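You operate a simulated robot arm through the tools that you are given. There is no shell and no other tool.

You run a simulated robot arm. Do the job below in one go: nothing can be reset, and whatever is moved stays where it is left.

TASK
Roll tank 3 to the post, brake it, couple it, open its valve.
Fine: red lever to ROLL first and back to BRAKE; green lever down to JOINED before valve C3; the FEED pointer ends in the green; leave all else as it is.
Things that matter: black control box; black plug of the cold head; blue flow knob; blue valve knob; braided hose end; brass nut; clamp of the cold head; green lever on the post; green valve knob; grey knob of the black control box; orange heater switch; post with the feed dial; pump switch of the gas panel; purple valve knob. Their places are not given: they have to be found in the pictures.

It is judged by the outcome, as a careful person would: the job done as asked, and still so three seconds after it is handed in. It fails if anything else is knocked over, pushed out of place, dropped, spilled or broken.

THE ROBOT
A 7-joint arm with a two-finger gripper, fixed in place. Base frame: the origin is on the floor under the middle of its stand, x ahead of it, y to its left, z up. Units: mm, degrees, N and s.
With the tool pointing down near the work surface it reaches from about 100 to 680 mm from the base axis. Its first joint turns from -166.0 to 166.0 degrees. Payload 2.45 kg.
The tool frame sits at the grasp point between the pads (the TCP): z along the fingers, y along the line on which they close. The tips reach 27 mm beyond it. The gripper opens to 80 mm; its body begins 54 mm behind the TCP.
Orientation is that of the tool frame in the base frame, as a unit quaternion [x, y, z, w]. With the fingers straight down and closing along the base's y, the tool's x points along the base's -x, its y along +y and its z along -z.

THE INTERFACE
- The arm moves only by the tool jog_arm. Its argument "plan" is a list of rows, each a list of 7 numbers: the shift along the tool's x, y, z in mm, then the turn, a rotation vector about the tool's x, y, z in degrees, then the closure, from 0 (fully open) to 1 (shut). In form: [[tx, ty, tz, ax, ay, az, jaw], ...]. A call has 1 to 20 rows; each row shifts and turns the commanded pose from where the row before left it, along the tool's axes as they then stand. Each row takes 0.2 s and may step no farther than 50 mm and 8.6 degrees from the row before; otherwise, or with a gripper value out of range, the whole call is refused. A pose out of reach is approached as far as the arm can. The call stops where the force on the tool passes 70 N (or 10 N more than at its start, if that is more) or the arm is blocked; 0.2 s more then pass. Each finger travels about 153 mm/s and halts on what it meets, pressing with about 28 N; the grip force reading is that of the motor and also rises with nothing between the fingers. The clock runs only during rows and for 0.2 s after the last one: add rows that do not move to give the fingers time. The reply holds the time, the measured pose of the TCP, the force on the tool along the base axes, the opening and the grip force, in the units named above and with some noise, with the torque about the TCP (base axes, N m) and any sound that the robot's microphone picked up.
- Cameras (640 x 400 px; columns grow to the right, rows downward): "scene" is fixed at [219.6, 500.5, 1584.5]; the picture's right is [-0.98, -0.21, 0.00], its down [-0.10, 0.44, -0.89] and it looks along [0.19, -0.87, -0.45] (base axes); focal length 359 px, centre (320, 200). "wrist" rides on the gripper at [63, 12, -79] in the tool frame; the picture's right is [-0.19, 0.98, 0.00], its down [-0.72, -0.14, -0.68] and it looks along [-0.67, -0.13, 0.73] (tool axes); focal length 226 px, centre (320, 200).
- camera(camera): a new picture of that camera. No time passes.
- lift_body(by): moves the trunk up (or, below 0, down) by that many mm; the arm rides with it, the base frame stays. It gives what a move gives, with no picture.
- point_at(camera, pixels): there is no depth. For up to 12 entries [column, row, z] of the newest picture of that camera ("zoom" is the newest enlarged one), the place [x, y] in the base frame at which the ray of that pixel passes the height z, good to about 2 mm. No time passes.
- inspect(camera, box): a new picture of the part [left, top, right, bottom] of that camera's present view, enlarged. No time passes.
- close_job(): hands the job in; it is judged then, once.

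Leave the gripper open and the arm clear of the work at the hand-in unless told otherwise.

The tools are called after "Call:" by a JSON object that holds its "api" and its "payload". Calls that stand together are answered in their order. jog_arm: Moves the arm, as the interface text tells. Its arguments: {"type":"object","properties":{"plan":{"type":"array","items":{"type":"array","items":{"type":"number"}}}},"required":["plan"]} The other tools are called the same way: lift_body (by) moves the trunk up or down; camera (camera) takes a picture; point_at (camera, pixels) gives the place at which the rays of pixels pass given heights; inspect (camera, box) takes an enlarged picture of a part of a camera's view; close_job () hands the job in.

At the start:

```text
time_s: 0.0
ee_pos: [431.2, -348.8, 1369.2]
tcp_rot: [0.0, 1.0, 0.0, 0.0]
ft_force: [0.0, 0.3, -0.2]
moment: [-0.02, -0.01, -0.02]
width: 80.1
grip_force: 0.1
trunk travel left (down, up): [-450.0, 90.0]
```

scene: 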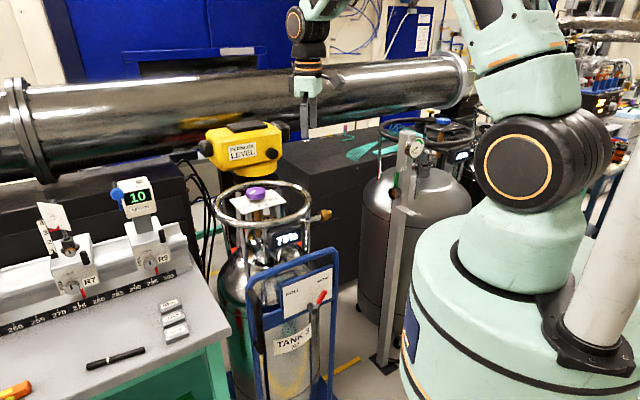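
wrist: 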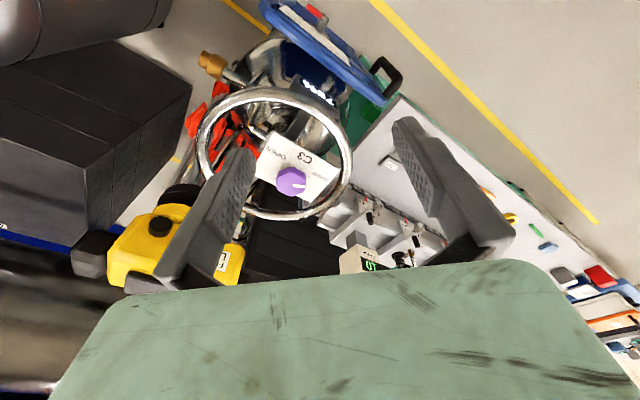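

I see tank 3 on a blue trolley with a red lever near (320,298), its ring and purple valve C3 near (257,193), and a post with a dial near (415,148). I'll enlarge these parts first.

Call:
{"api": "inspect", "payload": {"camera": "scene", "box": [200, 170, 360, 270]}}

Call:
{"api": "inspect", "payload": {"camera": "scene", "box": [220, 260, 380, 400]}}

Call:
{"api": "inspect", "payload": {"camera": "scene", "box": [350, 110, 480, 230]}}

Call:
{"api": "inspect", "payload": {"camera": "wrist", "box": [180, 0, 420, 220]}}

```text
4.00 times, centred on (280, 220) of scene
```

zoom: 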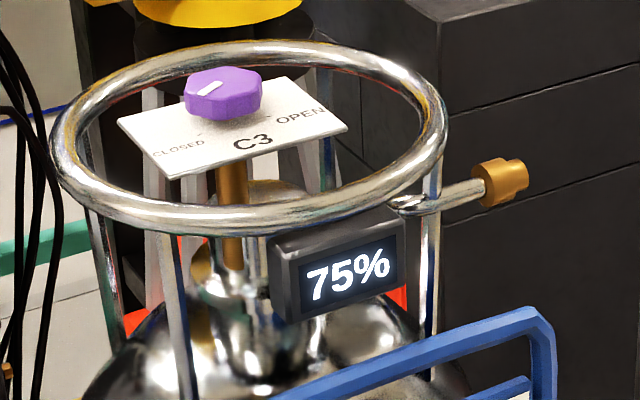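

```text
2.86 times, centred on (300, 330) of scene
```

zoom: 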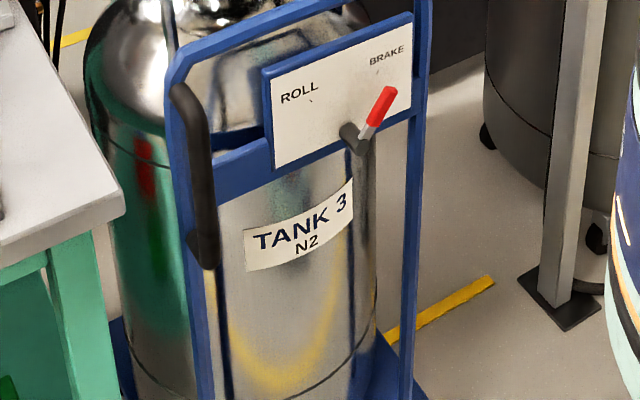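

```text
3.33 times, centred on (415, 170) of scene
```

zoom: 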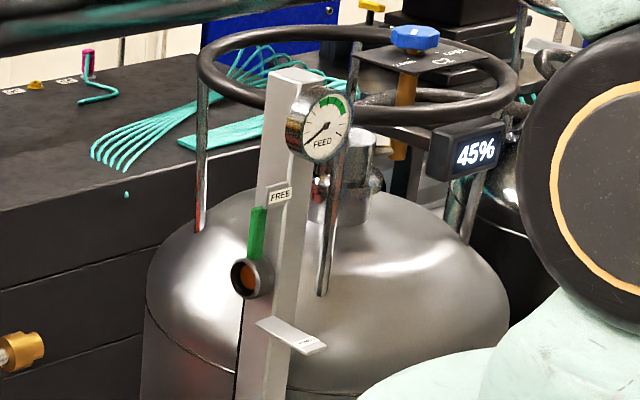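

```text
1.82 times, centred on (300, 110) of wrist
```

zoom: 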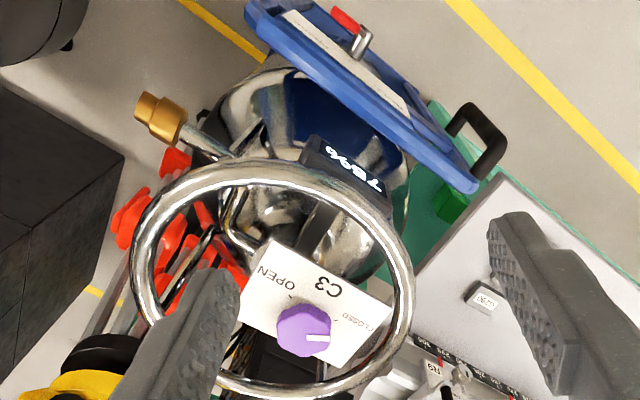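

I'll find positions: the post foot on the floor, and the knob, nut and dial at several candidate heights, from both cameras.

Call:
{"api": "point_at", "payload": {"camera": "scene", "pixels": [[384, 365, 0], [395, 367, 0], [372, 357, 0], [340, 368, 0], [256, 192, 1000], [256, 192, 1100], [256, 192, 1200], [325, 215, 900], [325, 215, 1000], [325, 215, 1100], [417, 150, 1000], [417, 150, 1100]]}}

Call:
{"api": "point_at", "payload": {"camera": "wrist", "pixels": [[291, 181, 1000], [291, 181, 1100], [291, 181, 1200], [242, 64, 900], [242, 64, 1000], [242, 64, 1100], [212, 64, 900], [212, 64, 1000], [212, 64, 1100], [316, 12, 800], [316, 12, 900], [316, 12, 1000]]}}

Call:
{"api": "camera", "payload": {"camera": "wrist"}}

```text
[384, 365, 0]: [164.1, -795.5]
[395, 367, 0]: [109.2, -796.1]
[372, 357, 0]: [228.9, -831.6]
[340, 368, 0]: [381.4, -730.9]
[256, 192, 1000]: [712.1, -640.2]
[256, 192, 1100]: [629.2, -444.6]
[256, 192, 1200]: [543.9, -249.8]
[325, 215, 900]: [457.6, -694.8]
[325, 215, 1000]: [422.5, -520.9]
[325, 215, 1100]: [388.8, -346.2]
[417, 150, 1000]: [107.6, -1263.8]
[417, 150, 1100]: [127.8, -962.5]
```

```text
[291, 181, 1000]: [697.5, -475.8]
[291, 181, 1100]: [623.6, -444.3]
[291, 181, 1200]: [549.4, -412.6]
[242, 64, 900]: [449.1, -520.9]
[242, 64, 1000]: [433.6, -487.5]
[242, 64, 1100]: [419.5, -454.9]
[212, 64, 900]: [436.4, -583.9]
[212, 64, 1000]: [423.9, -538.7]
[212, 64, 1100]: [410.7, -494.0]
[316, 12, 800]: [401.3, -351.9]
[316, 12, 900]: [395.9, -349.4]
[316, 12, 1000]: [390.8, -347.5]
```

```text
taken
```

wrist: 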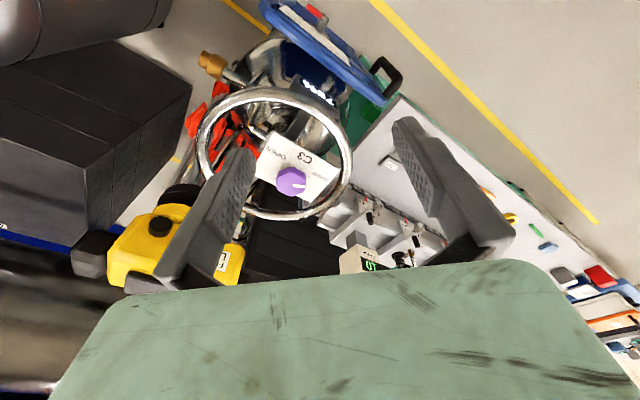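

Knob C3 triangulates to about (626,-444,1100) and the brass nut to (426,-541,988). Next: the post socket at (395,193), dial, red lever and trolley handle.

Call:
{"api": "point_at", "payload": {"camera": "scene", "pixels": [[394.6, 193, 988], [396, 180, 1040], [417, 150, 1150], [322.7, 293.3, 800], [322.7, 293.3, 850], [312.2, 309, 800], [251, 291, 800], [251, 291, 850], [251, 291, 900], [260, 351, 700], [260, 351, 750], [260, 351, 800]]}}

Call:
{"api": "point_at", "payload": {"camera": "wrist", "pixels": [[313.7, 10, 800], [313.7, 10, 850], [324, 20, 800], [324, 20, 850], [388, 60, 800], [388, 60, 850], [388, 60, 900], [398, 72, 800], [398, 72, 900], [378, 100, 850], [265, 5, 900], [385, 100, 900]]}}

Call:
{"api": "inspect", "payload": {"camera": "wrist", "box": [240, 0, 430, 119]}}

Call:
{"api": "inspect", "payload": {"camera": "scene", "box": [380, 130, 444, 230]}}

Call:
{"api": "inspect", "payload": {"camera": "scene", "box": [240, 240, 350, 400]}}

```text
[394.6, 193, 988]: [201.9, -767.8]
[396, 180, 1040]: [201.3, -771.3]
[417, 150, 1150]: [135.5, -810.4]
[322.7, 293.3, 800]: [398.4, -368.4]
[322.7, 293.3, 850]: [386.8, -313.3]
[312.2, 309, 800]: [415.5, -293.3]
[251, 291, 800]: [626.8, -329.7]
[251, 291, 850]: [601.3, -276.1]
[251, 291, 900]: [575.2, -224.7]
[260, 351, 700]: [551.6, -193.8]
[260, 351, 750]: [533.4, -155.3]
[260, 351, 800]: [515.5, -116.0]
```

```text
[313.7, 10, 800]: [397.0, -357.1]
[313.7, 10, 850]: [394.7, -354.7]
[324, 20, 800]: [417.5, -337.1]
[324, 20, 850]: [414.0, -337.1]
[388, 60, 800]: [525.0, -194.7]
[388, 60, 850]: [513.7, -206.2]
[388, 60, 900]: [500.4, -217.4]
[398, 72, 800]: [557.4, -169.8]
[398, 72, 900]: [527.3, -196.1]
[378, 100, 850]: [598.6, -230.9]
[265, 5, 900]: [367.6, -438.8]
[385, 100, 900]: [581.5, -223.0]
```

```text
3.36 times, centred on (335, 60) of wrist
```

zoom: 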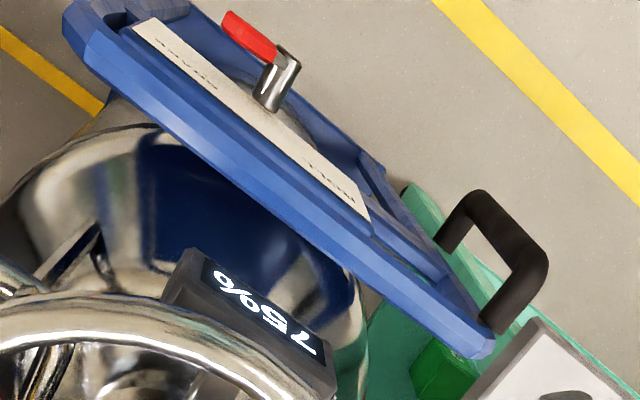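

```text
4.00 times, centred on (412, 180) of scene
```

zoom: 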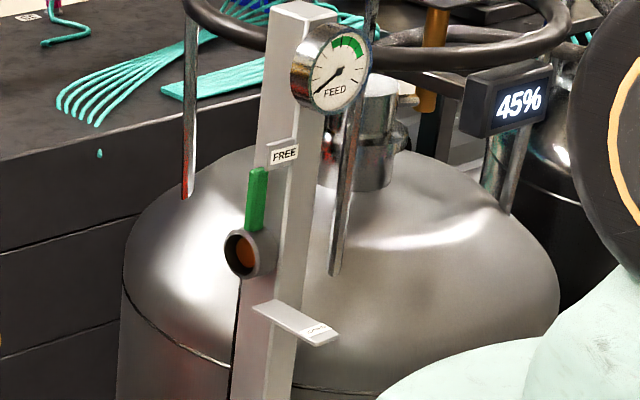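

```text
2.50 times, centred on (295, 320) of scene
```

zoom: 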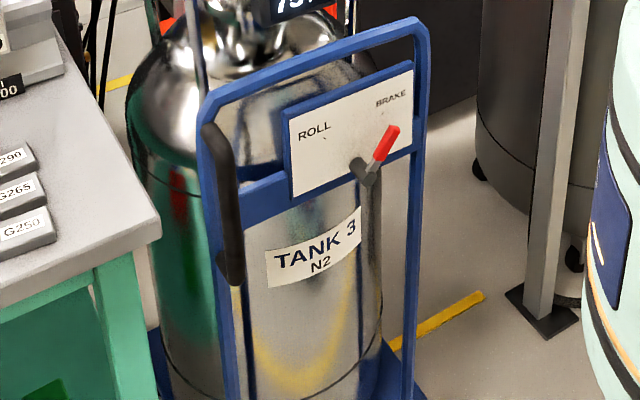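

Geometry so far:
- Red lever tip is about (396,-357,810), on a plate facing (-x,+y).
- The nut needs to travel about 320 mm along (-0.707,-0.707) to the post socket, which is near (202,-768,988).

Next I'll turn the tool 45° and back toward the robot to look at the plate from its front.

Call:
{"api": "jog_arm", "payload": {"plan": [[0, 0, 0, 0, 0, 7.5, 0], [0, 0, 0, 0, 0, 7.5, 0], [0, 0, 0, 0, 0, 7.5, 0], [0, 0, 0, 0, 0, 7.5, 0], [0, 0, 0, 0, 0, 7.5, 0], [0, 0, 0, 0, 0, 7.5, 0], [40, 0, 20, 0, 0, 0, 0], [40, 0, 20, 0, 0, 0, 0], [40, 0, 20, 0, 0, 0, 0], [40, 0, 20, 0, 0, 0, 0], [30, 0, 20, 0, 0, 0, 0]]}}

```text
time_s: 2.4
ee_pos: [296.9, -215.2, 1270.3]
tcp_rot: [0.381, 0.924, 0.0, 0.0]
ft_force: [-0.4, 0.7, 0.0]
moment: [-0.02, 0.0, -0.02]
width: 79.9
grip_force: 0.1
trunk travel left (down, up): [-450.0, 90.0]
```

The arm moved as planned. Now I'll look from here with both cameras.

Call:
{"api": "camera", "payload": {"camera": "wrist"}}

Call:
{"api": "camera", "payload": {"camera": "scene"}}

```text
taken
```

wrist: 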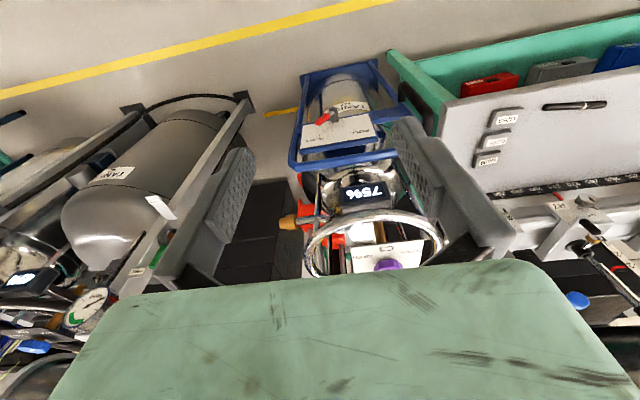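

```text
taken
```

scene: 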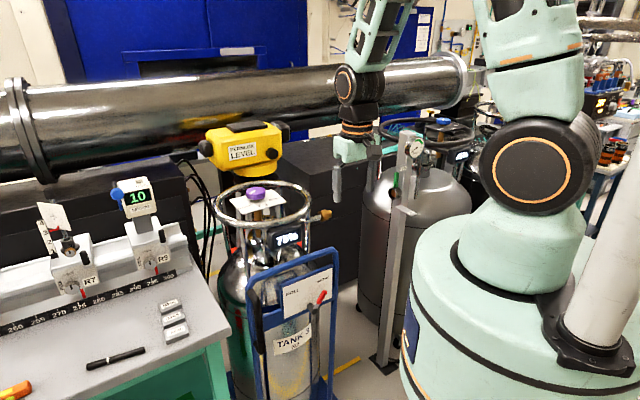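

I now see the trolley front with the lever (325,118), nut (290,220), the post with dial (88,305), and the JOINED tag (158,207). I'll enlarge these.

Call:
{"api": "inspect", "payload": {"camera": "wrist", "box": [260, 50, 420, 150]}}

Call:
{"api": "inspect", "payload": {"camera": "wrist", "box": [40, 170, 240, 340]}}

Call:
{"api": "inspect", "payload": {"camera": "wrist", "box": [260, 150, 460, 280]}}

```text
4.00 times, centred on (340, 100) of wrist
```

zoom: 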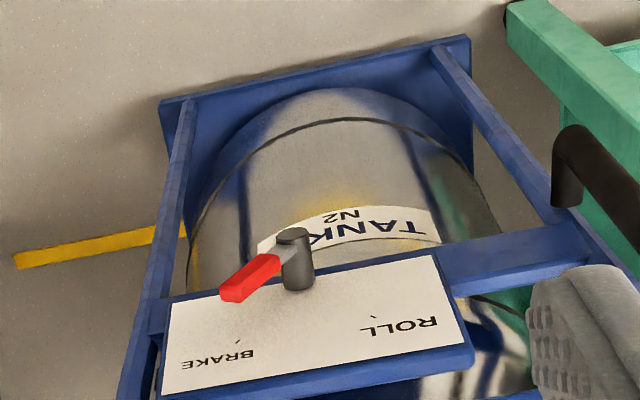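

```text
2.35 times, centred on (140, 255) of wrist
```

zoom: 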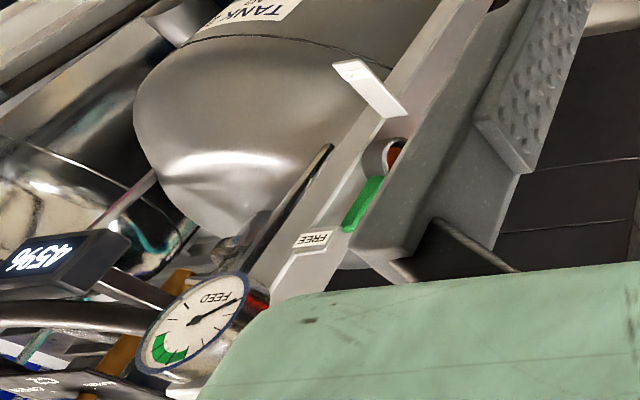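

```text
3.08 times, centred on (360, 215) of wrist
```

zoom: 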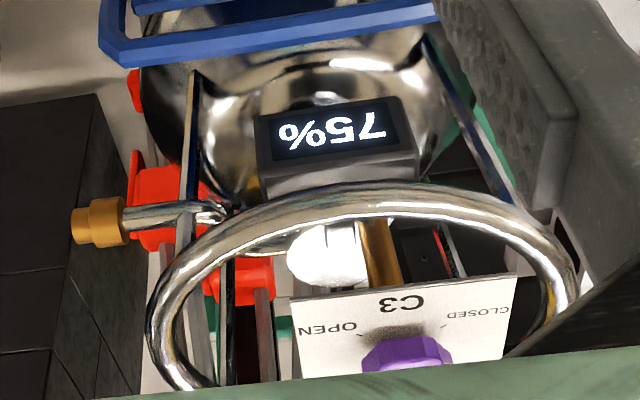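

I'll triangulate the lever, handle, nut tip, socket and tags from this second viewpoint.

Call:
{"api": "point_at", "payload": {"camera": "wrist", "pixels": [[333, 110, 750], [333, 110, 800], [317.5, 123, 800], [317.5, 123, 850], [319.3, 135.8, 800], [353.5, 129, 800], [283.7, 222, 980], [283.7, 222, 1000], [202, 190, 980], [202, 190, 1000], [193, 212, 1020], [193, 212, 1050]]}}

Call:
{"api": "point_at", "payload": {"camera": "scene", "pixels": [[311.5, 309, 750], [311.5, 309, 780], [322.7, 293.3, 800], [322.7, 293.3, 820], [328.75, 215, 980], [328.75, 215, 1000], [391, 193, 980], [391, 193, 1000], [397, 172.5, 1020], [397, 172.5, 1050], [251.8, 292, 850], [261, 350, 700]]}}

```text
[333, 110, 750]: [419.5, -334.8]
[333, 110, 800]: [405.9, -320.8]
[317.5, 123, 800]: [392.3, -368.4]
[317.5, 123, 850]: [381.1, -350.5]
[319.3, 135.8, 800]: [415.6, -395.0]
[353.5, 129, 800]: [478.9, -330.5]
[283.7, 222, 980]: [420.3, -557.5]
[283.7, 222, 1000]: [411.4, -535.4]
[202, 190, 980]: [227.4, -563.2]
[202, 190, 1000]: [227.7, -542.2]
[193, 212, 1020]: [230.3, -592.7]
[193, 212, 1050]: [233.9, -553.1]
```

```text
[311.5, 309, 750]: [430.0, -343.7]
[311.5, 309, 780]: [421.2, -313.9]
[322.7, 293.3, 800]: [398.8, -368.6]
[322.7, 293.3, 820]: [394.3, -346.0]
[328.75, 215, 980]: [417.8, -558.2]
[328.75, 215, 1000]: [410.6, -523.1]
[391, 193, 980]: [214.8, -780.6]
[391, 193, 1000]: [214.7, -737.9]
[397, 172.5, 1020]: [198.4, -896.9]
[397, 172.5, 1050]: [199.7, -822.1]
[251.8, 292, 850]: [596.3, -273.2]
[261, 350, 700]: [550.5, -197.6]
```

The nut tip fixes at (419,-558,980) and the lever pivot near (421,-331,763). I misread the socket pixel, so I'll redo the post points.

Call:
{"api": "point_at", "payload": {"camera": "wrist", "pixels": [[170, 236, 960], [170, 236, 980], [170, 236, 1000], [163.4, 248.6, 1000], [152.8, 265.6, 1030], [152.8, 265.6, 1060], [137.9, 272, 1060], [161.3, 206, 900], [161.3, 206, 930], [168, 212, 930], [86.8, 301.8, 1150], [86.8, 301.8, 1130]]}}

Call:
{"api": "point_at", "payload": {"camera": "scene", "pixels": [[391.8, 193, 960], [391.8, 193, 980], [393, 193, 1000], [394.5, 187, 1000], [397, 173.5, 1030], [397, 173.5, 1060], [403, 168.5, 1060], [410, 214, 900], [410, 214, 930], [414.5, 198, 960], [414, 150, 1150], [414, 150, 1130]]}}

```text
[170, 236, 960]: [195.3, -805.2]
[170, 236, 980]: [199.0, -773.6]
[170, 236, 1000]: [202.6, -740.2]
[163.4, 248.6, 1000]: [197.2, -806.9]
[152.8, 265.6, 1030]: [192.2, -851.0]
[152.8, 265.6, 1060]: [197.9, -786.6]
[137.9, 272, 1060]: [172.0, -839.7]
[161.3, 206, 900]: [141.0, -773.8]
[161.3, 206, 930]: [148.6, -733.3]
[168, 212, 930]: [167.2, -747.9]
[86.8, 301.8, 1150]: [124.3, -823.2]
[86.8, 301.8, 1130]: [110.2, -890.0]
```

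```text
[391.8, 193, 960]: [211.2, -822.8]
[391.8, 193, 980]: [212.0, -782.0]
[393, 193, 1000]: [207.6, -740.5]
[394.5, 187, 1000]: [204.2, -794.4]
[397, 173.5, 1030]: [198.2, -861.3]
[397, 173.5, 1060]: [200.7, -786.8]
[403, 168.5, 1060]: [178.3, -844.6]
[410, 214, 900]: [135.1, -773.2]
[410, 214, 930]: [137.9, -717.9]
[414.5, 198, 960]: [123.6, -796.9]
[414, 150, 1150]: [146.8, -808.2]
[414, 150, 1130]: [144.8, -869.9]
```

Post: socket about (205,-777,980), lever tip (199,-787,1060), JOINED tag (138,-773,900). Now I'll place the lever plate's corners to learn how far the lever stands off the plate.

Call:
{"api": "point_at", "payload": {"camera": "wrist", "pixels": [[377.5, 136.25, 820], [377.5, 136.25, 850], [302.5, 125.75, 740], [302.5, 125.75, 770], [300.5, 148, 800], [300.5, 148, 830]]}}

Call:
{"api": "point_at", "payload": {"camera": "scene", "pixels": [[283, 287.2, 820], [283, 287.2, 850], [332.2, 296.8, 740], [332.2, 296.8, 770], [332.2, 268, 800], [332.2, 268, 830]]}}

```text
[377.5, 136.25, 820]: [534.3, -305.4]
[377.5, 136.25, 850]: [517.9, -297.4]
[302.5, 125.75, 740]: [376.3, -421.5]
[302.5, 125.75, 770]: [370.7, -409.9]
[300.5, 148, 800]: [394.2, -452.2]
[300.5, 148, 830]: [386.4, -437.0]
```

```text
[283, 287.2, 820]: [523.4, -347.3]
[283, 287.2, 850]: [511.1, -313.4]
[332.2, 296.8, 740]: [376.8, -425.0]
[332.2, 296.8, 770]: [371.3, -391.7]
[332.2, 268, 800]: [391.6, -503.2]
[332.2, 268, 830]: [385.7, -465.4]
```

Plate plane is about 27 mm behind the lever, and the lever leans about 47° to BRAKE. The space below the gripper is clear, so I'll lower the trunk by 250 mm for better reach at lever height.

Call:
{"api": "lift_body", "payload": {"by": -250}}

Call:
{"api": "camera", "payload": {"camera": "scene"}}

Call:
{"api": "camera", "payload": {"camera": "wrist"}}

```text
time_s: 5.0
ee_pos: [296.7, -213.7, 1020.8]
tcp_rot: [0.382, 0.924, 0.001, 0.0]
ft_force: [-0.2, -0.3, 0.6]
moment: [-0.02, -0.04, 0.01]
width: 80.0
grip_force: 0.1
trunk travel left (down, up): [-200.0, 340.0]
```

```text
taken
```

scene: 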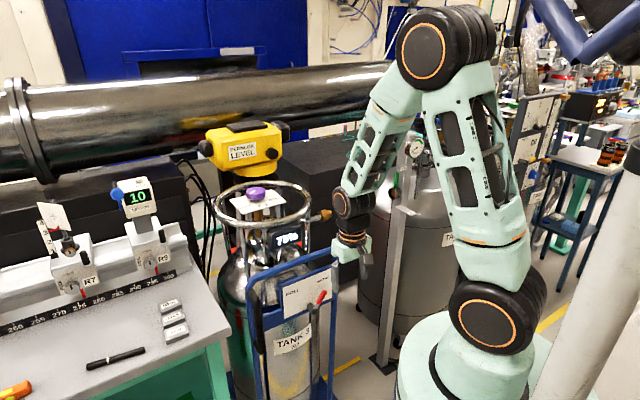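

```text
taken
```

wrist: 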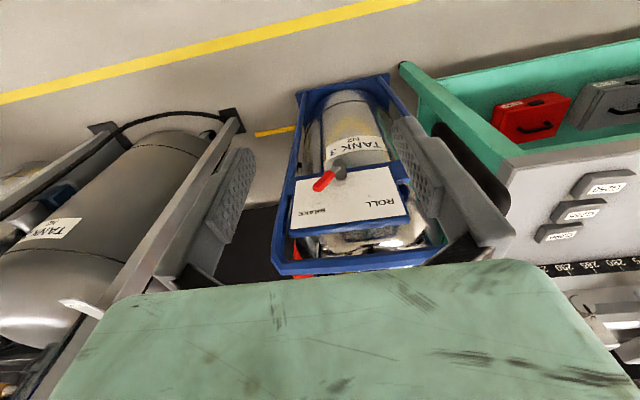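

The trunk is lowered and the arm is clear. Now I'll tilt the tool 45° outward so the wrist camera looks straight at the lever plate.

Call:
{"api": "jog_arm", "payload": {"plan": [[0, 0, 0, 0, -7.5, 0, 0], [0, 0, 0, 0, -7.5, 0, 0], [0, 0, 0, 0, -7.5, 0, 0], [0, 0, 0, 0, -7.5, 0, 0], [0, 0, 0, 0, -7.5, 0, 0], [0, 0, 0, 0, -7.5, 0, 0], [0, 0, 0, 0, 0, 0, 0]]}}

Call:
{"api": "camera", "payload": {"camera": "wrist"}}

Call:
{"api": "camera", "payload": {"camera": "scene"}}

```text
time_s: 6.6
ee_pos: [378.1, -275.5, 1031.1]
tcp_rot: [0.354, 0.853, -0.147, 0.354]
ft_force: [-1.1, -0.7, 0.0]
moment: [-0.01, -0.04, 0.02]
width: 80.0
grip_force: 0.1
out of reach, approached as far as the arm can: row 2, 3, 4, 5, 6
trunk travel left (down, up): [-200.0, 340.0]
```

```text
taken
```

wrist: 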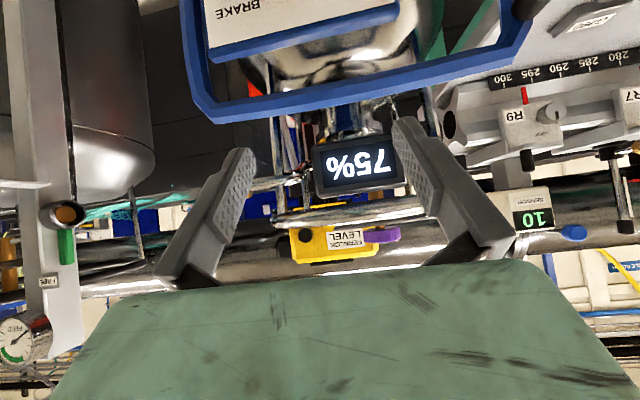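

```text
taken
```

scene: 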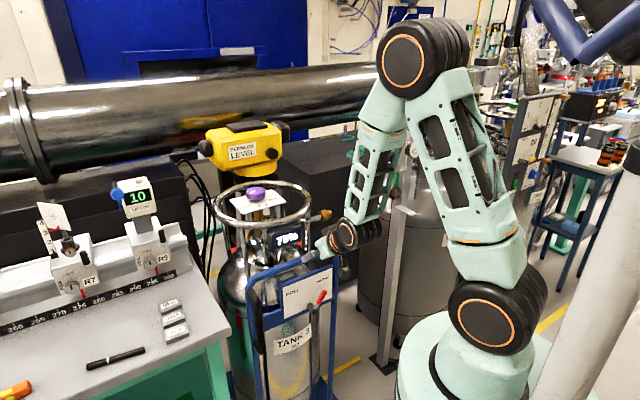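

The tilt was reached, but the arm slid outward to (378,-275,1031) because the pose was too close to the base. A zero row will show whether the commanded pose followed.

Call:
{"api": "jog_arm", "payload": {"plan": [[0, 0, 0, 0, 0, 0, 0]]}}

Call:
{"api": "inspect", "payload": {"camera": "wrist", "box": [0, 170, 140, 370]}}

```text
time_s: 7.0
ee_pos: [378.8, -274.0, 1030.0]
tcp_rot: [0.353, 0.854, -0.146, 0.353]
ft_force: [0.0, 0.7, -0.3]
moment: [0.0, 0.01, 0.0]
width: 80.1
grip_force: 0.1
trunk travel left (down, up): [-200.0, 340.0]
```

```text
2.00 times, centred on (70, 270) of wrist
```

zoom: 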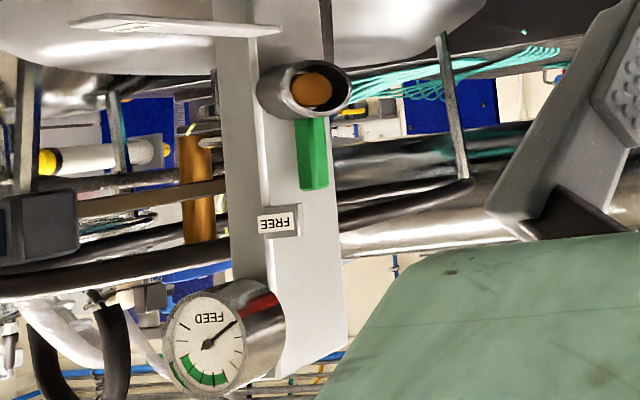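

The commanded pose followed the arm, so rows continue from here. I'll slide 94 mm toward the BRAKE side (tool -y) at this height with the fingers closing, then lower the trunk beside the lever.

Call:
{"api": "jog_arm", "payload": {"plan": [[0, -32, 0, 0, 0, 0, 1], [0, -32, 0, 0, 0, 0, 1], [0, -30, 0, 0, 0, 0, 1], [0, 0, 0, 0, 0, 0, 1]]}}

Call:
{"api": "lift_body", "payload": {"by": -170}}

Call:
{"api": "camera", "payload": {"camera": "wrist"}}

Call:
{"api": "camera", "payload": {"camera": "scene"}}

```text
time_s: 8.0
ee_pos: [314.7, -344.7, 1029.8]
tcp_rot: [0.353, 0.853, -0.147, 0.355]
ft_force: [-0.3, 0.1, 0.5]
moment: [0.0, 0.0, 0.04]
width: 0.0
grip_force: 28.0
out of reach, approached as far as the arm can: row 1
trunk travel left (down, up): [-200.0, 340.0]
```

```text
time_s: 9.9
ee_pos: [314.6, -342.7, 859.3]
tcp_rot: [0.353, 0.854, -0.147, 0.354]
ft_force: [-0.3, 0.2, 0.2]
moment: [0.02, 0.01, 0.0]
width: 0.0
grip_force: 27.8
trunk travel left (down, up): [-30.0, 510.0]
```

```text
taken
```

wrist: 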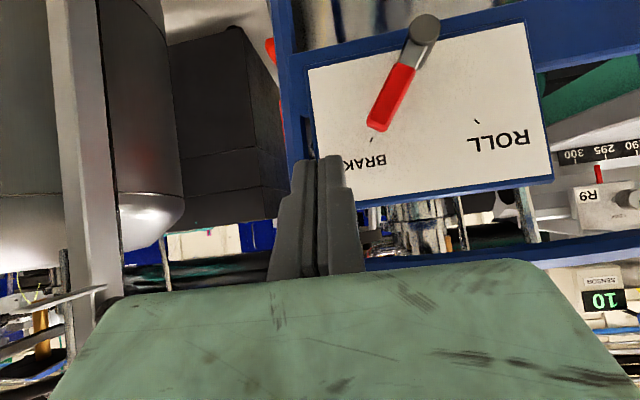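

```text
taken
```

scene: 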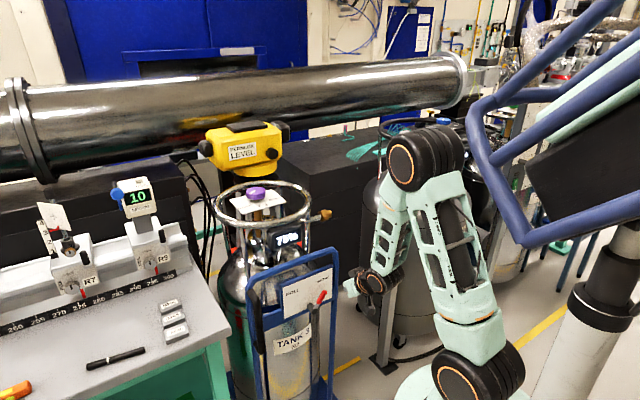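

The lever (tip at (378,125), cap at (420,35)) and both tick marks are clearly seen. The closed fingers are right of it on the BRAKE side with about 18 mm of clearance. I'll advance 87 mm along the tool, staying short of the plate.

Call:
{"api": "jog_arm", "payload": {"plan": [[-1, 0, 29, 0, 0, 0, 1], [-1, 0, 29, 0, 0, 0, 1], [-1.5, 0, 29, 0, 0, 0, 1], [0, 0, 0, 0, 0, 0, 1]]}}

Call:
{"api": "camera", "payload": {"camera": "wrist"}}

Call:
{"api": "inspect", "payload": {"camera": "scene", "box": [260, 240, 400, 340]}}

```text
time_s: 10.9
ee_pos: [359.5, -389.4, 800.6]
tcp_rot: [0.354, 0.853, -0.146, 0.354]
ft_force: [0.5, -0.2, 0.1]
moment: [-0.02, 0.04, -0.01]
width: 0.0
grip_force: 27.7
trunk travel left (down, up): [-30.0, 510.0]
```

```text
taken
```

wrist: 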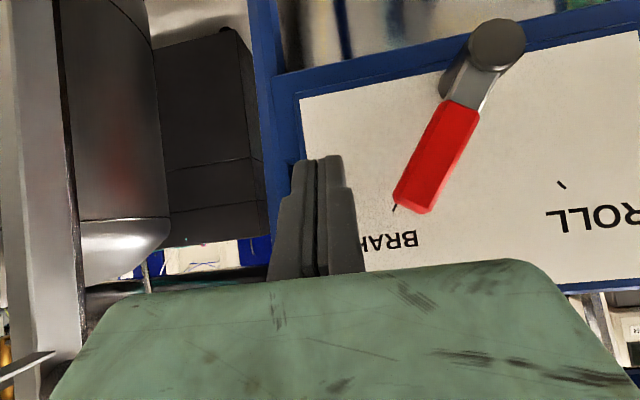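

```text
4.00 times, centred on (330, 290) of scene
```

zoom: 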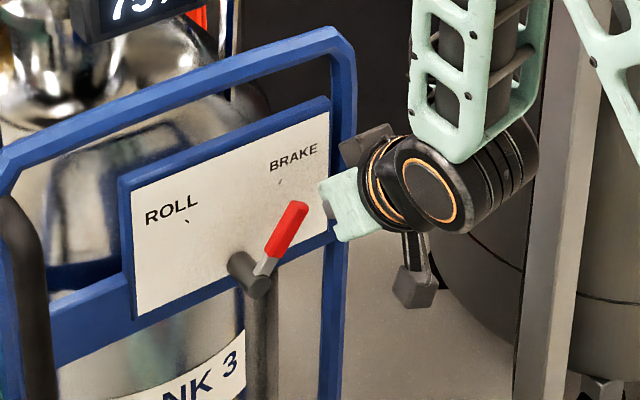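

The fingers are beside the lever with no contact. I'll sweep toward ROLL (tool +y) in 10 mm steps.

Call:
{"api": "jog_arm", "payload": {"plan": [[0, 10, 0, 0, 0, 0, 1], [0, 10, 0, 0, 0, 0, 1], [0, 10, 0, 0, 0, 0, 1], [0, 10, 0, 0, 0, 0, 1], [0, 10, 0, 0, 0, 0, 1], [0, 10, 0, 0, 0, 0, 1], [0, 8, 0, 0, 0, 0, 1]]}}

Call:
{"api": "camera", "payload": {"camera": "wrist"}}

```text
time_s: 12.5
ee_pos: [409.6, -341.0, 801.4]
tcp_rot: [0.353, 0.854, -0.146, 0.354]
ft_force: [0.9, 0.0, 0.2]
moment: [0.0, 0.01, -0.01]
width: 0.0
grip_force: 28.6
trunk travel left (down, up): [-30.0, 510.0]
```

```text
taken
```

wrist: 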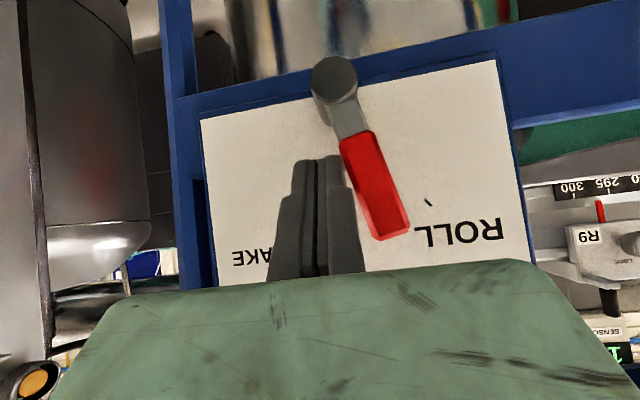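

The lever is past vertical and about halfway to the ROLL tick at (428,203). I'll continue in smaller steps.

Call:
{"api": "jog_arm", "payload": {"plan": [[0, 5, 0, 0, 0, 0, 1], [0, 5, 0, 0, 0, 0, 1], [0, 4, 0, 0, 0, 0, 1], [0, 0, 0, 0, 0, 0, 1]]}}

Call:
{"api": "camera", "payload": {"camera": "wrist"}}

```text
time_s: 13.5
ee_pos: [416.1, -331.1, 799.9]
tcp_rot: [0.354, 0.854, -0.146, 0.353]
ft_force: [-2.6, -4.0, 0.7]
moment: [-0.06, 0.02, -0.02]
width: 0.0
grip_force: 28.4
trunk travel left (down, up): [-30.0, 510.0]
```

```text
taken
```

wrist: 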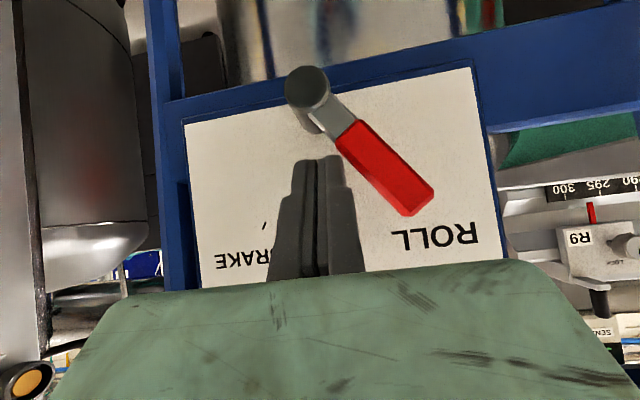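

The lever now covers the ROLL tick, and a light 5 N reaction shows. I'll nudge 3 mm more to check that it's at its stop.

Call:
{"api": "jog_arm", "payload": {"plan": [[0, 1.5, 0, 0, 0, 0, 1], [0, 1.5, 0, 0, 0, 0, 1], [0, 0, 0, 0, 0, 0, 1]]}}

Call:
{"api": "inspect", "payload": {"camera": "wrist", "box": [170, 40, 500, 280]}}

```text
time_s: 14.3
ee_pos: [416.3, -328.6, 800.4]
tcp_rot: [0.355, 0.853, -0.148, 0.353]
ft_force: [-15.2, -14.4, 2.7]
moment: [-0.21, 0.16, -0.09]
width: 0.1
grip_force: 28.0
trunk travel left (down, up): [-30.0, 510.0]
```

```text
1.67 times, centred on (335, 160) of wrist
```

zoom: 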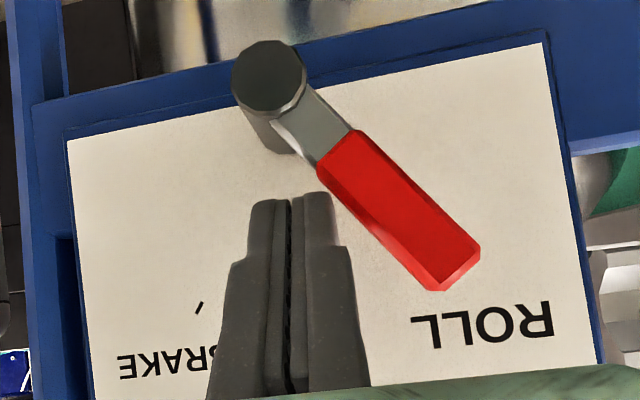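

The reaction rose to about 21 N, so the lever is at its ROLL stop. I'll back off from the lever, retreat along the tool, and look toward the trolley handle.

Call:
{"api": "jog_arm", "payload": {"plan": [[0, -12, 0, 0, 0, 0, 1], [0, 0, -30, 0, 0, 0, 1], [0, 0, -30, 0, 0, 0, 1], [0, 20, -30, 0, 0, 0, 1], [0, 40, 0, 0, 0, 0, 1], [0, 40, 0, 0, 0, 0, 1], [0, 0, 0, 0, 0, 0, 1]]}}

Call:
{"api": "camera", "payload": {"camera": "wrist"}}

Call:
{"api": "camera", "payload": {"camera": "scene"}}

```text
time_s: 15.9
ee_pos: [436.5, -219.5, 864.3]
tcp_rot: [0.354, 0.853, -0.146, 0.354]
ft_force: [-0.4, -1.1, -0.2]
moment: [-0.01, 0.01, -0.03]
width: 0.0
grip_force: 28.1
trunk travel left (down, up): [-30.0, 510.0]
```

```text
taken
```

wrist: 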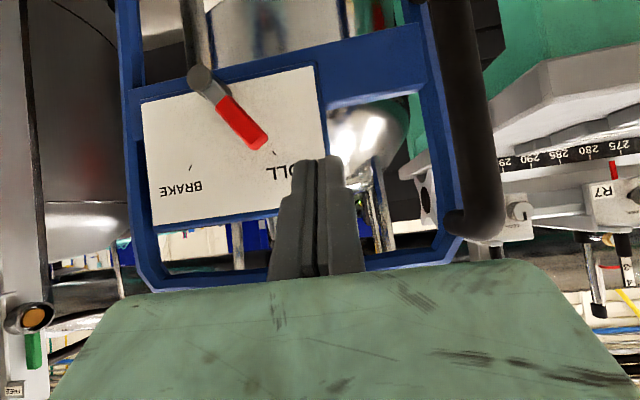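

```text
taken
```

scene: 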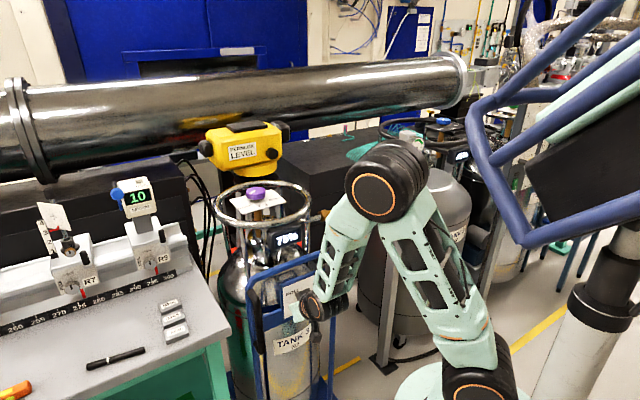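

The handle bar is in view at columns 455–500. I'll look at it closely from both cameras to fix its place.

Call:
{"api": "inspect", "payload": {"camera": "scene", "box": [225, 270, 305, 370]}}

Call:
{"api": "inspect", "payload": {"camera": "wrist", "box": [400, 0, 540, 250]}}

```text
4.00 times, centred on (265, 320) of scene
```

zoom: 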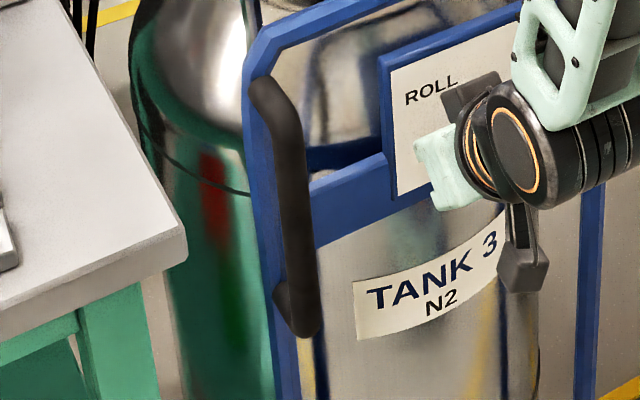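

```text
1.60 times, centred on (470, 125) of wrist
```

zoom: 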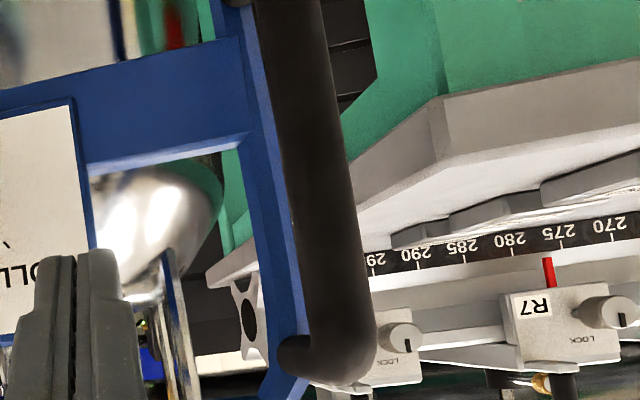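

I'll triangulate the bar's top bend, mid and bottom from both cameras, and the bench corner at (231,331).

Call:
{"api": "point_at", "payload": {"camera": "wrist", "pixels": [[488, 215, 900], [488, 215, 890], [470, 125, 850], [470, 125, 830], [470, 125, 810]]}}

Call:
{"api": "point_at", "payload": {"camera": "scene", "pixels": [[257.5, 301.25, 850], [257.5, 301.25, 880], [257.5, 301.25, 900], [262, 351.25, 650], [262, 351.25, 700], [262, 351.25, 750], [260, 326, 780], [260, 326, 810], [231, 331, 800], [231, 331, 850], [231, 331, 900]]}}

```text
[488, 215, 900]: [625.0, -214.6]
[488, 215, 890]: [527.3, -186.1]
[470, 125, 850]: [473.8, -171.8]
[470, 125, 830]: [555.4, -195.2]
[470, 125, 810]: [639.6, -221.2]
```

```text
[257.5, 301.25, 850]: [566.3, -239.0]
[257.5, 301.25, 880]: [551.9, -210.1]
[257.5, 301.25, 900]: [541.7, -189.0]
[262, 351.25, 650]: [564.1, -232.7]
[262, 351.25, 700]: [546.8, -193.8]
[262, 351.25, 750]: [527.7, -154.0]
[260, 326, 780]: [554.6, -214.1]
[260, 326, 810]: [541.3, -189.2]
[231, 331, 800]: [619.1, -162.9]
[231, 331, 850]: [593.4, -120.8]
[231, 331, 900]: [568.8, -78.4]
```

Bar fixes at (545,-193), z 700–895, about 25 mm thick. I'll check the bench corner's place, since the open hand will pass near it.

Call:
{"api": "point_at", "payload": {"camera": "wrist", "pixels": [[540, 100, 780], [540, 100, 800], [540, 100, 820], [540, 85, 780], [540, 85, 800]]}}

Call:
{"api": "point_at", "payload": {"camera": "scene", "pixels": [[231, 328, 780], [231, 328, 800], [231, 328, 820], [231, 334, 780], [231, 334, 800], [130, 386, 800]]}}

```text
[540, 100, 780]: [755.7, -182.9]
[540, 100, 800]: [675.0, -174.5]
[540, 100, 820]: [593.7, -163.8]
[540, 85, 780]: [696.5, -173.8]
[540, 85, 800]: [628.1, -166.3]
```

```text
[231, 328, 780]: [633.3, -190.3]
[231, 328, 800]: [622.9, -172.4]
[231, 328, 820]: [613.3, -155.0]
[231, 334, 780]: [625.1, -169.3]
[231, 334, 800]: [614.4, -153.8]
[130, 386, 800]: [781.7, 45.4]
```

Bench corner is about (615,-165,812). I'll grip the bar at z≈845, above bench height, with the fingers about 52 mm open, and first go to a point 70 mm before it.

Call:
{"api": "jog_arm", "payload": {"plan": [[-9.2, 32, -5.1, 0, 0, 0, 0.35], [-9.2, 32, -5.1, 0, 0, 0, 0.35], [-9.1, 31.6, -5, 0, 0, 0, 0.35], [0, 0, 0, 0, 0, 0, 0.35], [0, 0, 0, 0, 0, 0, 0.35]]}}

Call:
{"api": "camera", "payload": {"camera": "wrist"}}

```text
time_s: 17.1
ee_pos: [512.9, -160.2, 895.1]
tcp_rot: [0.354, 0.853, -0.147, 0.354]
ft_force: [0.2, 0.0, -0.4]
moment: [-0.01, 0.0, 0.01]
width: 52.2
grip_force: 0.1
trunk travel left (down, up): [-30.0, 510.0]
```

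```text
taken
```

wrist: 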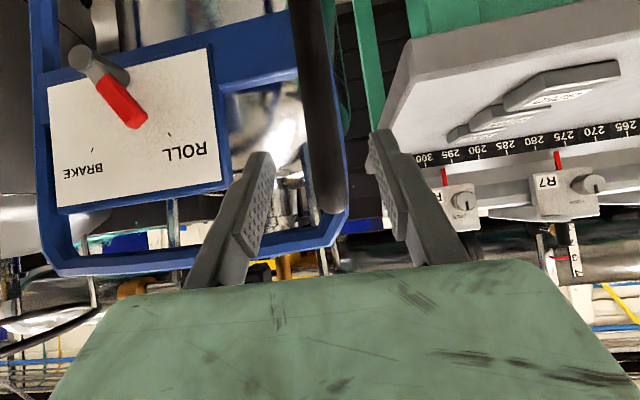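

The bar lies midway between the fingers (column ~320, where the grasp point will come). I'll advance 70 mm along the tool.

Call:
{"api": "jog_arm", "payload": {"plan": [[0, 0, 25, 0, 0, 0, 0.35], [0, 0, 25, 0, 0, 0, 0.35], [0, 0, 20, 0, 0, 0, 0.35], [0, 0, 0, 0, 0, 0, 0.35]]}}

Call:
{"api": "camera", "payload": {"camera": "wrist"}}

Call:
{"api": "inspect", "payload": {"camera": "scene", "box": [200, 240, 340, 360]}}

```text
time_s: 18.1
ee_pos: [547.4, -192.9, 846.8]
tcp_rot: [0.354, 0.853, -0.147, 0.354]
ft_force: [-0.1, 1.2, -0.6]
moment: [-0.01, 0.02, -0.03]
width: 52.0
grip_force: 0.0
trunk travel left (down, up): [-30.0, 510.0]
```

```text
taken
```

wrist: 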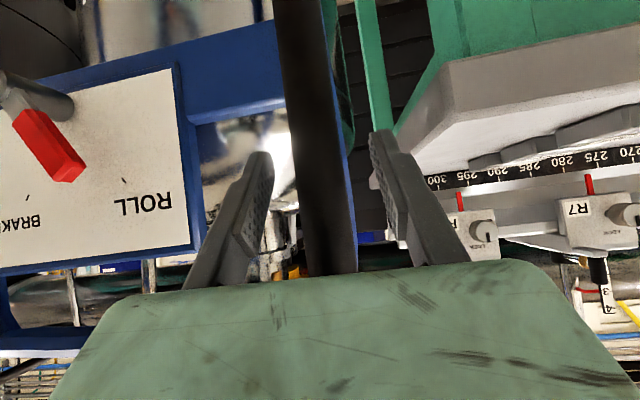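

```text
3.33 times, centred on (270, 300) of scene
```

zoom: 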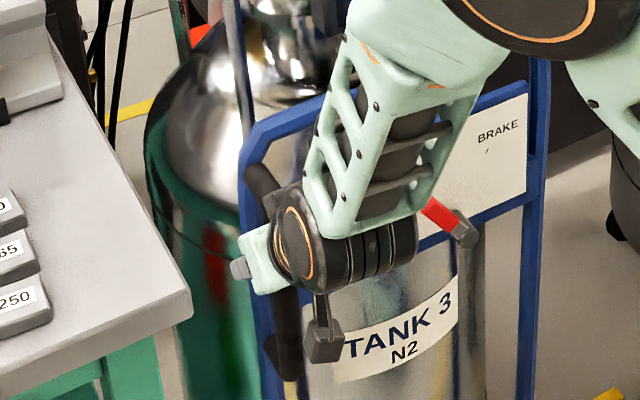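

The bar is between the fingers, so I'll close on it.

Call:
{"api": "jog_arm", "payload": {"plan": [[0, 0, 0, 0, 0, 0, 0.6], [0, 0, 0, 0, 0, 0, 0.9], [0, 0, 0, 0, 0, 0, 1], [0, 0, 0, 0, 0, 0, 1]]}}

Call:
{"api": "camera", "payload": {"camera": "wrist"}}

```text
time_s: 19.1
ee_pos: [547.6, -193.1, 844.5]
tcp_rot: [0.353, 0.854, -0.146, 0.353]
ft_force: [4.2, 0.4, -1.2]
moment: [-0.04, -0.11, 0.0]
width: 21.9
grip_force: 44.6
trunk travel left (down, up): [-30.0, 510.0]
```

```text
taken
```

wrist: 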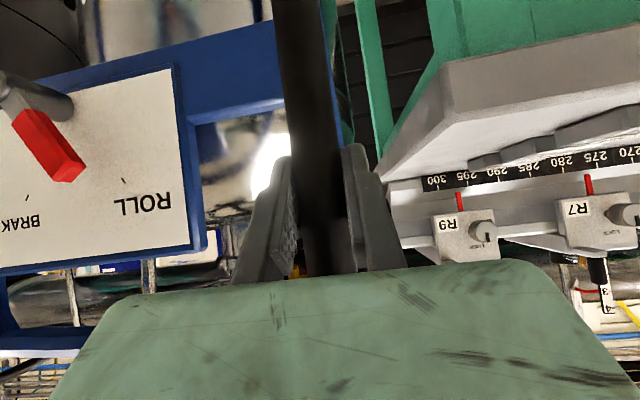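

The bar is held (22 mm wide). I'll pull gently toward the post (tool -y) and check the force.

Call:
{"api": "jog_arm", "payload": {"plan": [[0, -2, 0, 0, 0, 0, 1], [0, -4, 0, 0, 0, 0, 1], [0, -6, 0, 0, 0, 0, 1], [0, -8, 0, 0, 0, 0, 1]]}}

Call:
{"api": "camera", "payload": {"camera": "scene"}}

```text
time_s: 20.1
ee_pos: [530.7, -208.8, 845.0]
tcp_rot: [0.354, 0.853, -0.147, 0.353]
ft_force: [-1.2, 0.6, 6.4]
moment: [-0.25, -0.12, 0.35]
width: 21.6
grip_force: 44.9
trunk travel left (down, up): [-30.0, 510.0]
```

```text
taken
```

scene: 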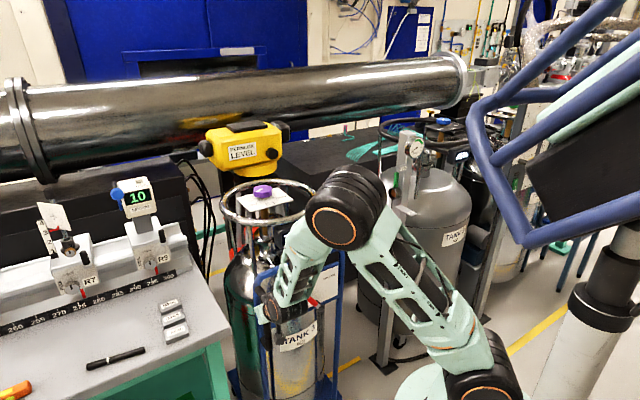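

The trolley rolls freely: the knob shifted from column 257 to 263. I'll continue 200 mm at 50 mm/s.

Call:
{"api": "jog_arm", "payload": {"plan": [[0, -6, 0, 0, 0, 0, 1], [0, -10, 0, 0, 0, 0, 1], [0, -10, 0, 0, 0, 0, 1], [0, -10, 0, 0, 0, 0, 1], [0, -10, 0, 0, 0, 0, 1], [0, -10, 0, 0, 0, 0, 1], [0, -10, 0, 0, 0, 0, 1], [0, -10, 0, 0, 0, 0, 1], [0, -10, 0, 0, 0, 0, 1], [0, -10, 0, 0, 0, 0, 1], [0, -10, 0, 0, 0, 0, 1], [0, -10, 0, 0, 0, 0, 1], [0, -10, 0, 0, 0, 0, 1], [0, -10, 0, 0, 0, 0, 1], [0, -10, 0, 0, 0, 0, 1], [0, -10, 0, 0, 0, 0, 1], [0, -10, 0, 0, 0, 0, 1], [0, -10, 0, 0, 0, 0, 1], [0, -8, 0, 0, 0, 0, 1], [0, -4, 0, 0, 0, 0, 1]]}}

Call:
{"api": "camera", "payload": {"camera": "scene"}}

Call:
{"api": "camera", "payload": {"camera": "wrist"}}

```text
time_s: 24.3
ee_pos: [397.3, -341.9, 845.0]
tcp_rot: [0.354, 0.853, -0.147, 0.354]
ft_force: [-0.1, 1.4, 24.2]
moment: [0.68, 0.68, -0.24]
width: 21.7
grip_force: 45.3
trunk travel left (down, up): [-30.0, 510.0]
```

```text
taken
```

scene: 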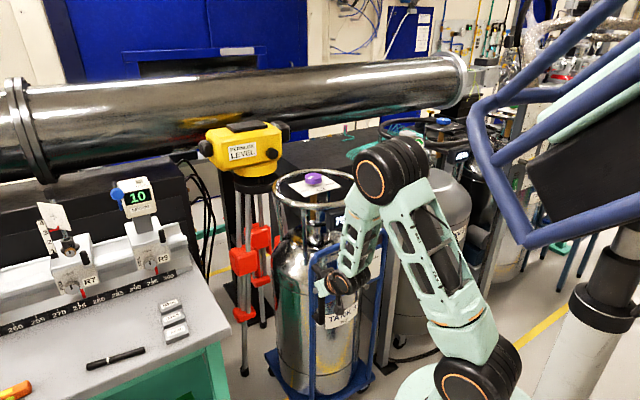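

```text
taken
```

wrist: 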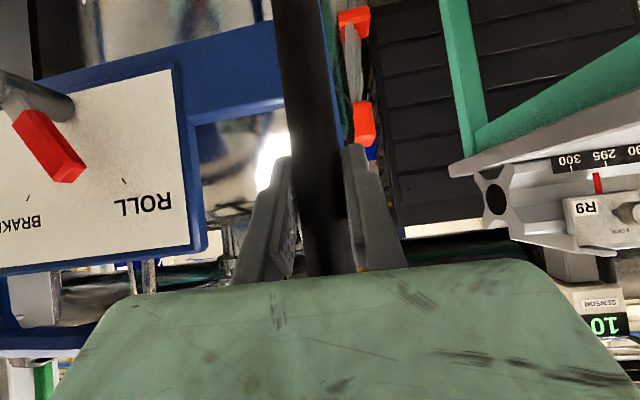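

Rolled 211 mm so far, about 95 mm left to the socket opening. There's a 24 N upward reaction, so I'll ease up 1 mm while rolling another 60 mm slowly.

Call:
{"api": "jog_arm", "payload": {"plan": [[-0.7, -3, -0.7, 0, 0, 0, 1], [-0.4, -6, -0.4, 0, 0, 0, 1], [0, -8, 0, 0, 0, 0, 1], [0, -8, 0, 0, 0, 0, 1], [0, -8, 0, 0, 0, 0, 1], [0, -8, 0, 0, 0, 0, 1], [0, -8, 0, 0, 0, 0, 1], [0, -6, 0, 0, 0, 0, 1], [0, -3, 0, 0, 0, 0, 1]]}}

Call:
{"api": "camera", "payload": {"camera": "scene"}}

Call:
{"api": "camera", "payload": {"camera": "wrist"}}

```text
time_s: 26.3
ee_pos: [356.4, -383.4, 846.3]
tcp_rot: [0.354, 0.854, -0.147, 0.352]
ft_force: [-6.2, 10.4, -14.5]
moment: [-0.38, -0.34, 0.29]
width: 21.7
grip_force: 44.8
trunk travel left (down, up): [-30.0, 510.0]
```

```text
taken
```

scene: 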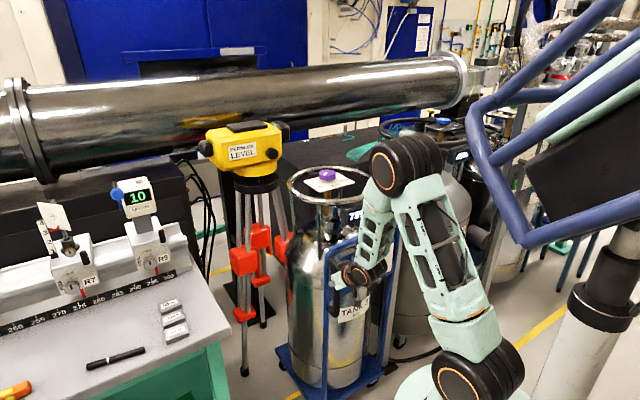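

```text
taken
```

wrist: 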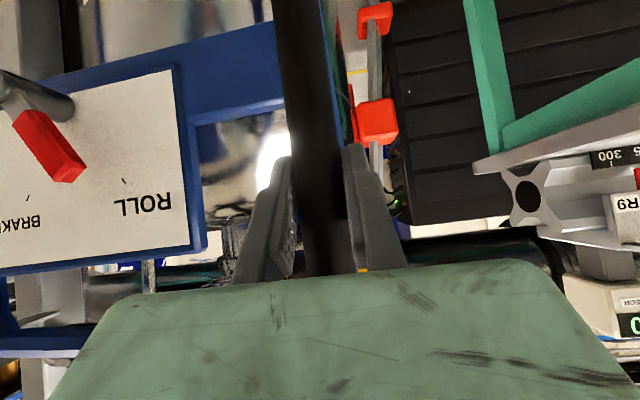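

Travelled 270 mm; no stop force along the track yet. I'll continue 30 mm in 3 mm steps while watching for the end stop.

Call:
{"api": "jog_arm", "payload": {"plan": [[0.5, -3, 0.1, 0, 0, 0, 1], [0, -3, 0, 0, 0, 0, 1], [0, -3, 0, 0, 0, 0, 1], [0, -3, 0, 0, 0, 0, 1], [0, -3, 0, 0, 0, 0, 1], [0, -3, 0, 0, 0, 0, 1], [0, -3, 0, 0, 0, 0, 1], [0, -3, 0, 0, 0, 0, 1], [0, -3, 0, 0, 0, 0, 1], [0, -3, 0, 0, 0, 0, 1]]}}

Call:
{"api": "inspect", "payload": {"camera": "scene", "box": [280, 150, 440, 250]}}

Call:
{"api": "camera", "payload": {"camera": "wrist"}}

```text
time_s: 28.5
ee_pos: [336.1, -403.7, 845.8]
tcp_rot: [0.354, 0.854, -0.146, 0.352]
ft_force: [-4.1, 9.8, -17.3]
moment: [0.22, 0.19, 0.05]
width: 21.7
grip_force: 45.1
trunk travel left (down, up): [-30.0, 510.0]
```

```text
4.00 times, centred on (360, 200) of scene
```

zoom: 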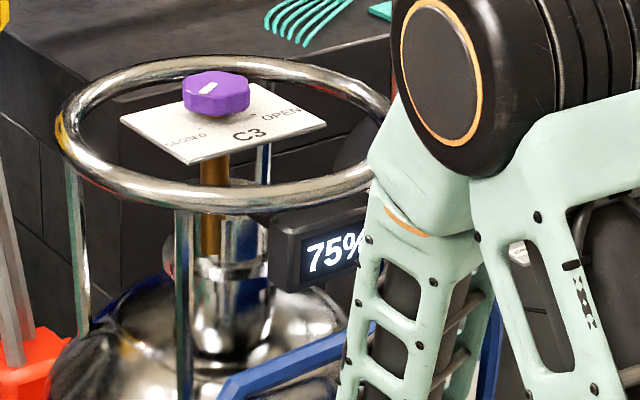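

```text
taken
```

wrist: 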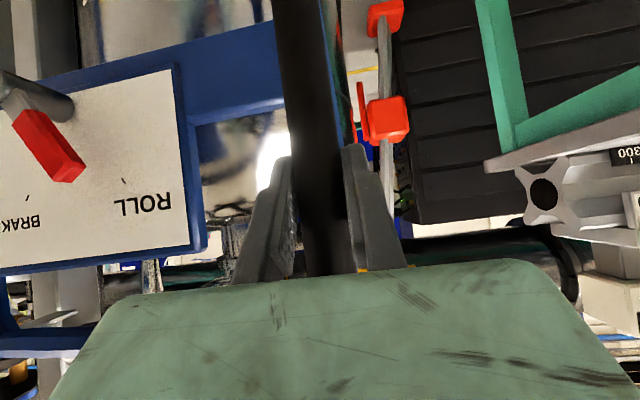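

Nut tip should now be about 7 mm before the socket mouth. I'll creep in 2 mm steps.

Call:
{"api": "jog_arm", "payload": {"plan": [[0.4, -2, 0, 0, 0, 0, 1], [0, -2, 0, 0, 0, 0, 1], [0, -2, 0, 0, 0, 0, 1], [0, -2, 0, 0, 0, 0, 1], [0, -2, 0, 0, 0, 0, 1], [0, -2, 0, 0, 0, 0, 1], [0, -2, 0, 0, 0, 0, 1], [0, -2, 0, 0, 0, 0, 1]]}}

Call:
{"api": "camera", "payload": {"camera": "scene"}}

```text
time_s: 30.1
ee_pos: [335.1, -405.3, 845.3]
tcp_rot: [0.343, 0.858, -0.14, 0.357]
ft_force: [21.8, 15.7, 2.6]
moment: [-0.03, -0.13, 0.2]
width: 21.7
grip_force: 45.1
trunk travel left (down, up): [-30.0, 510.0]
stopped in row 8: the force on the tool passed its limit at 72 N (the readings are from after the stop); the commanded pose is now the measured one
```

```text
taken
```

scene: 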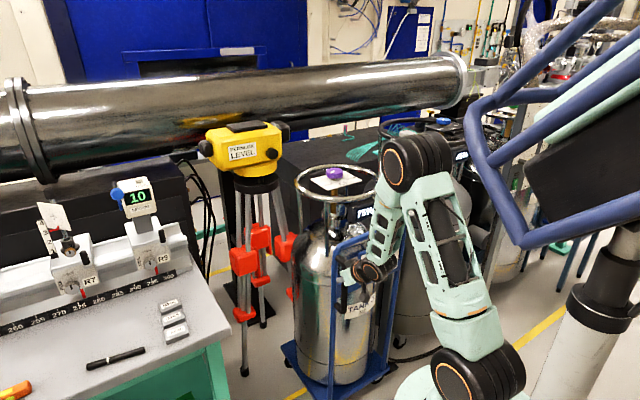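

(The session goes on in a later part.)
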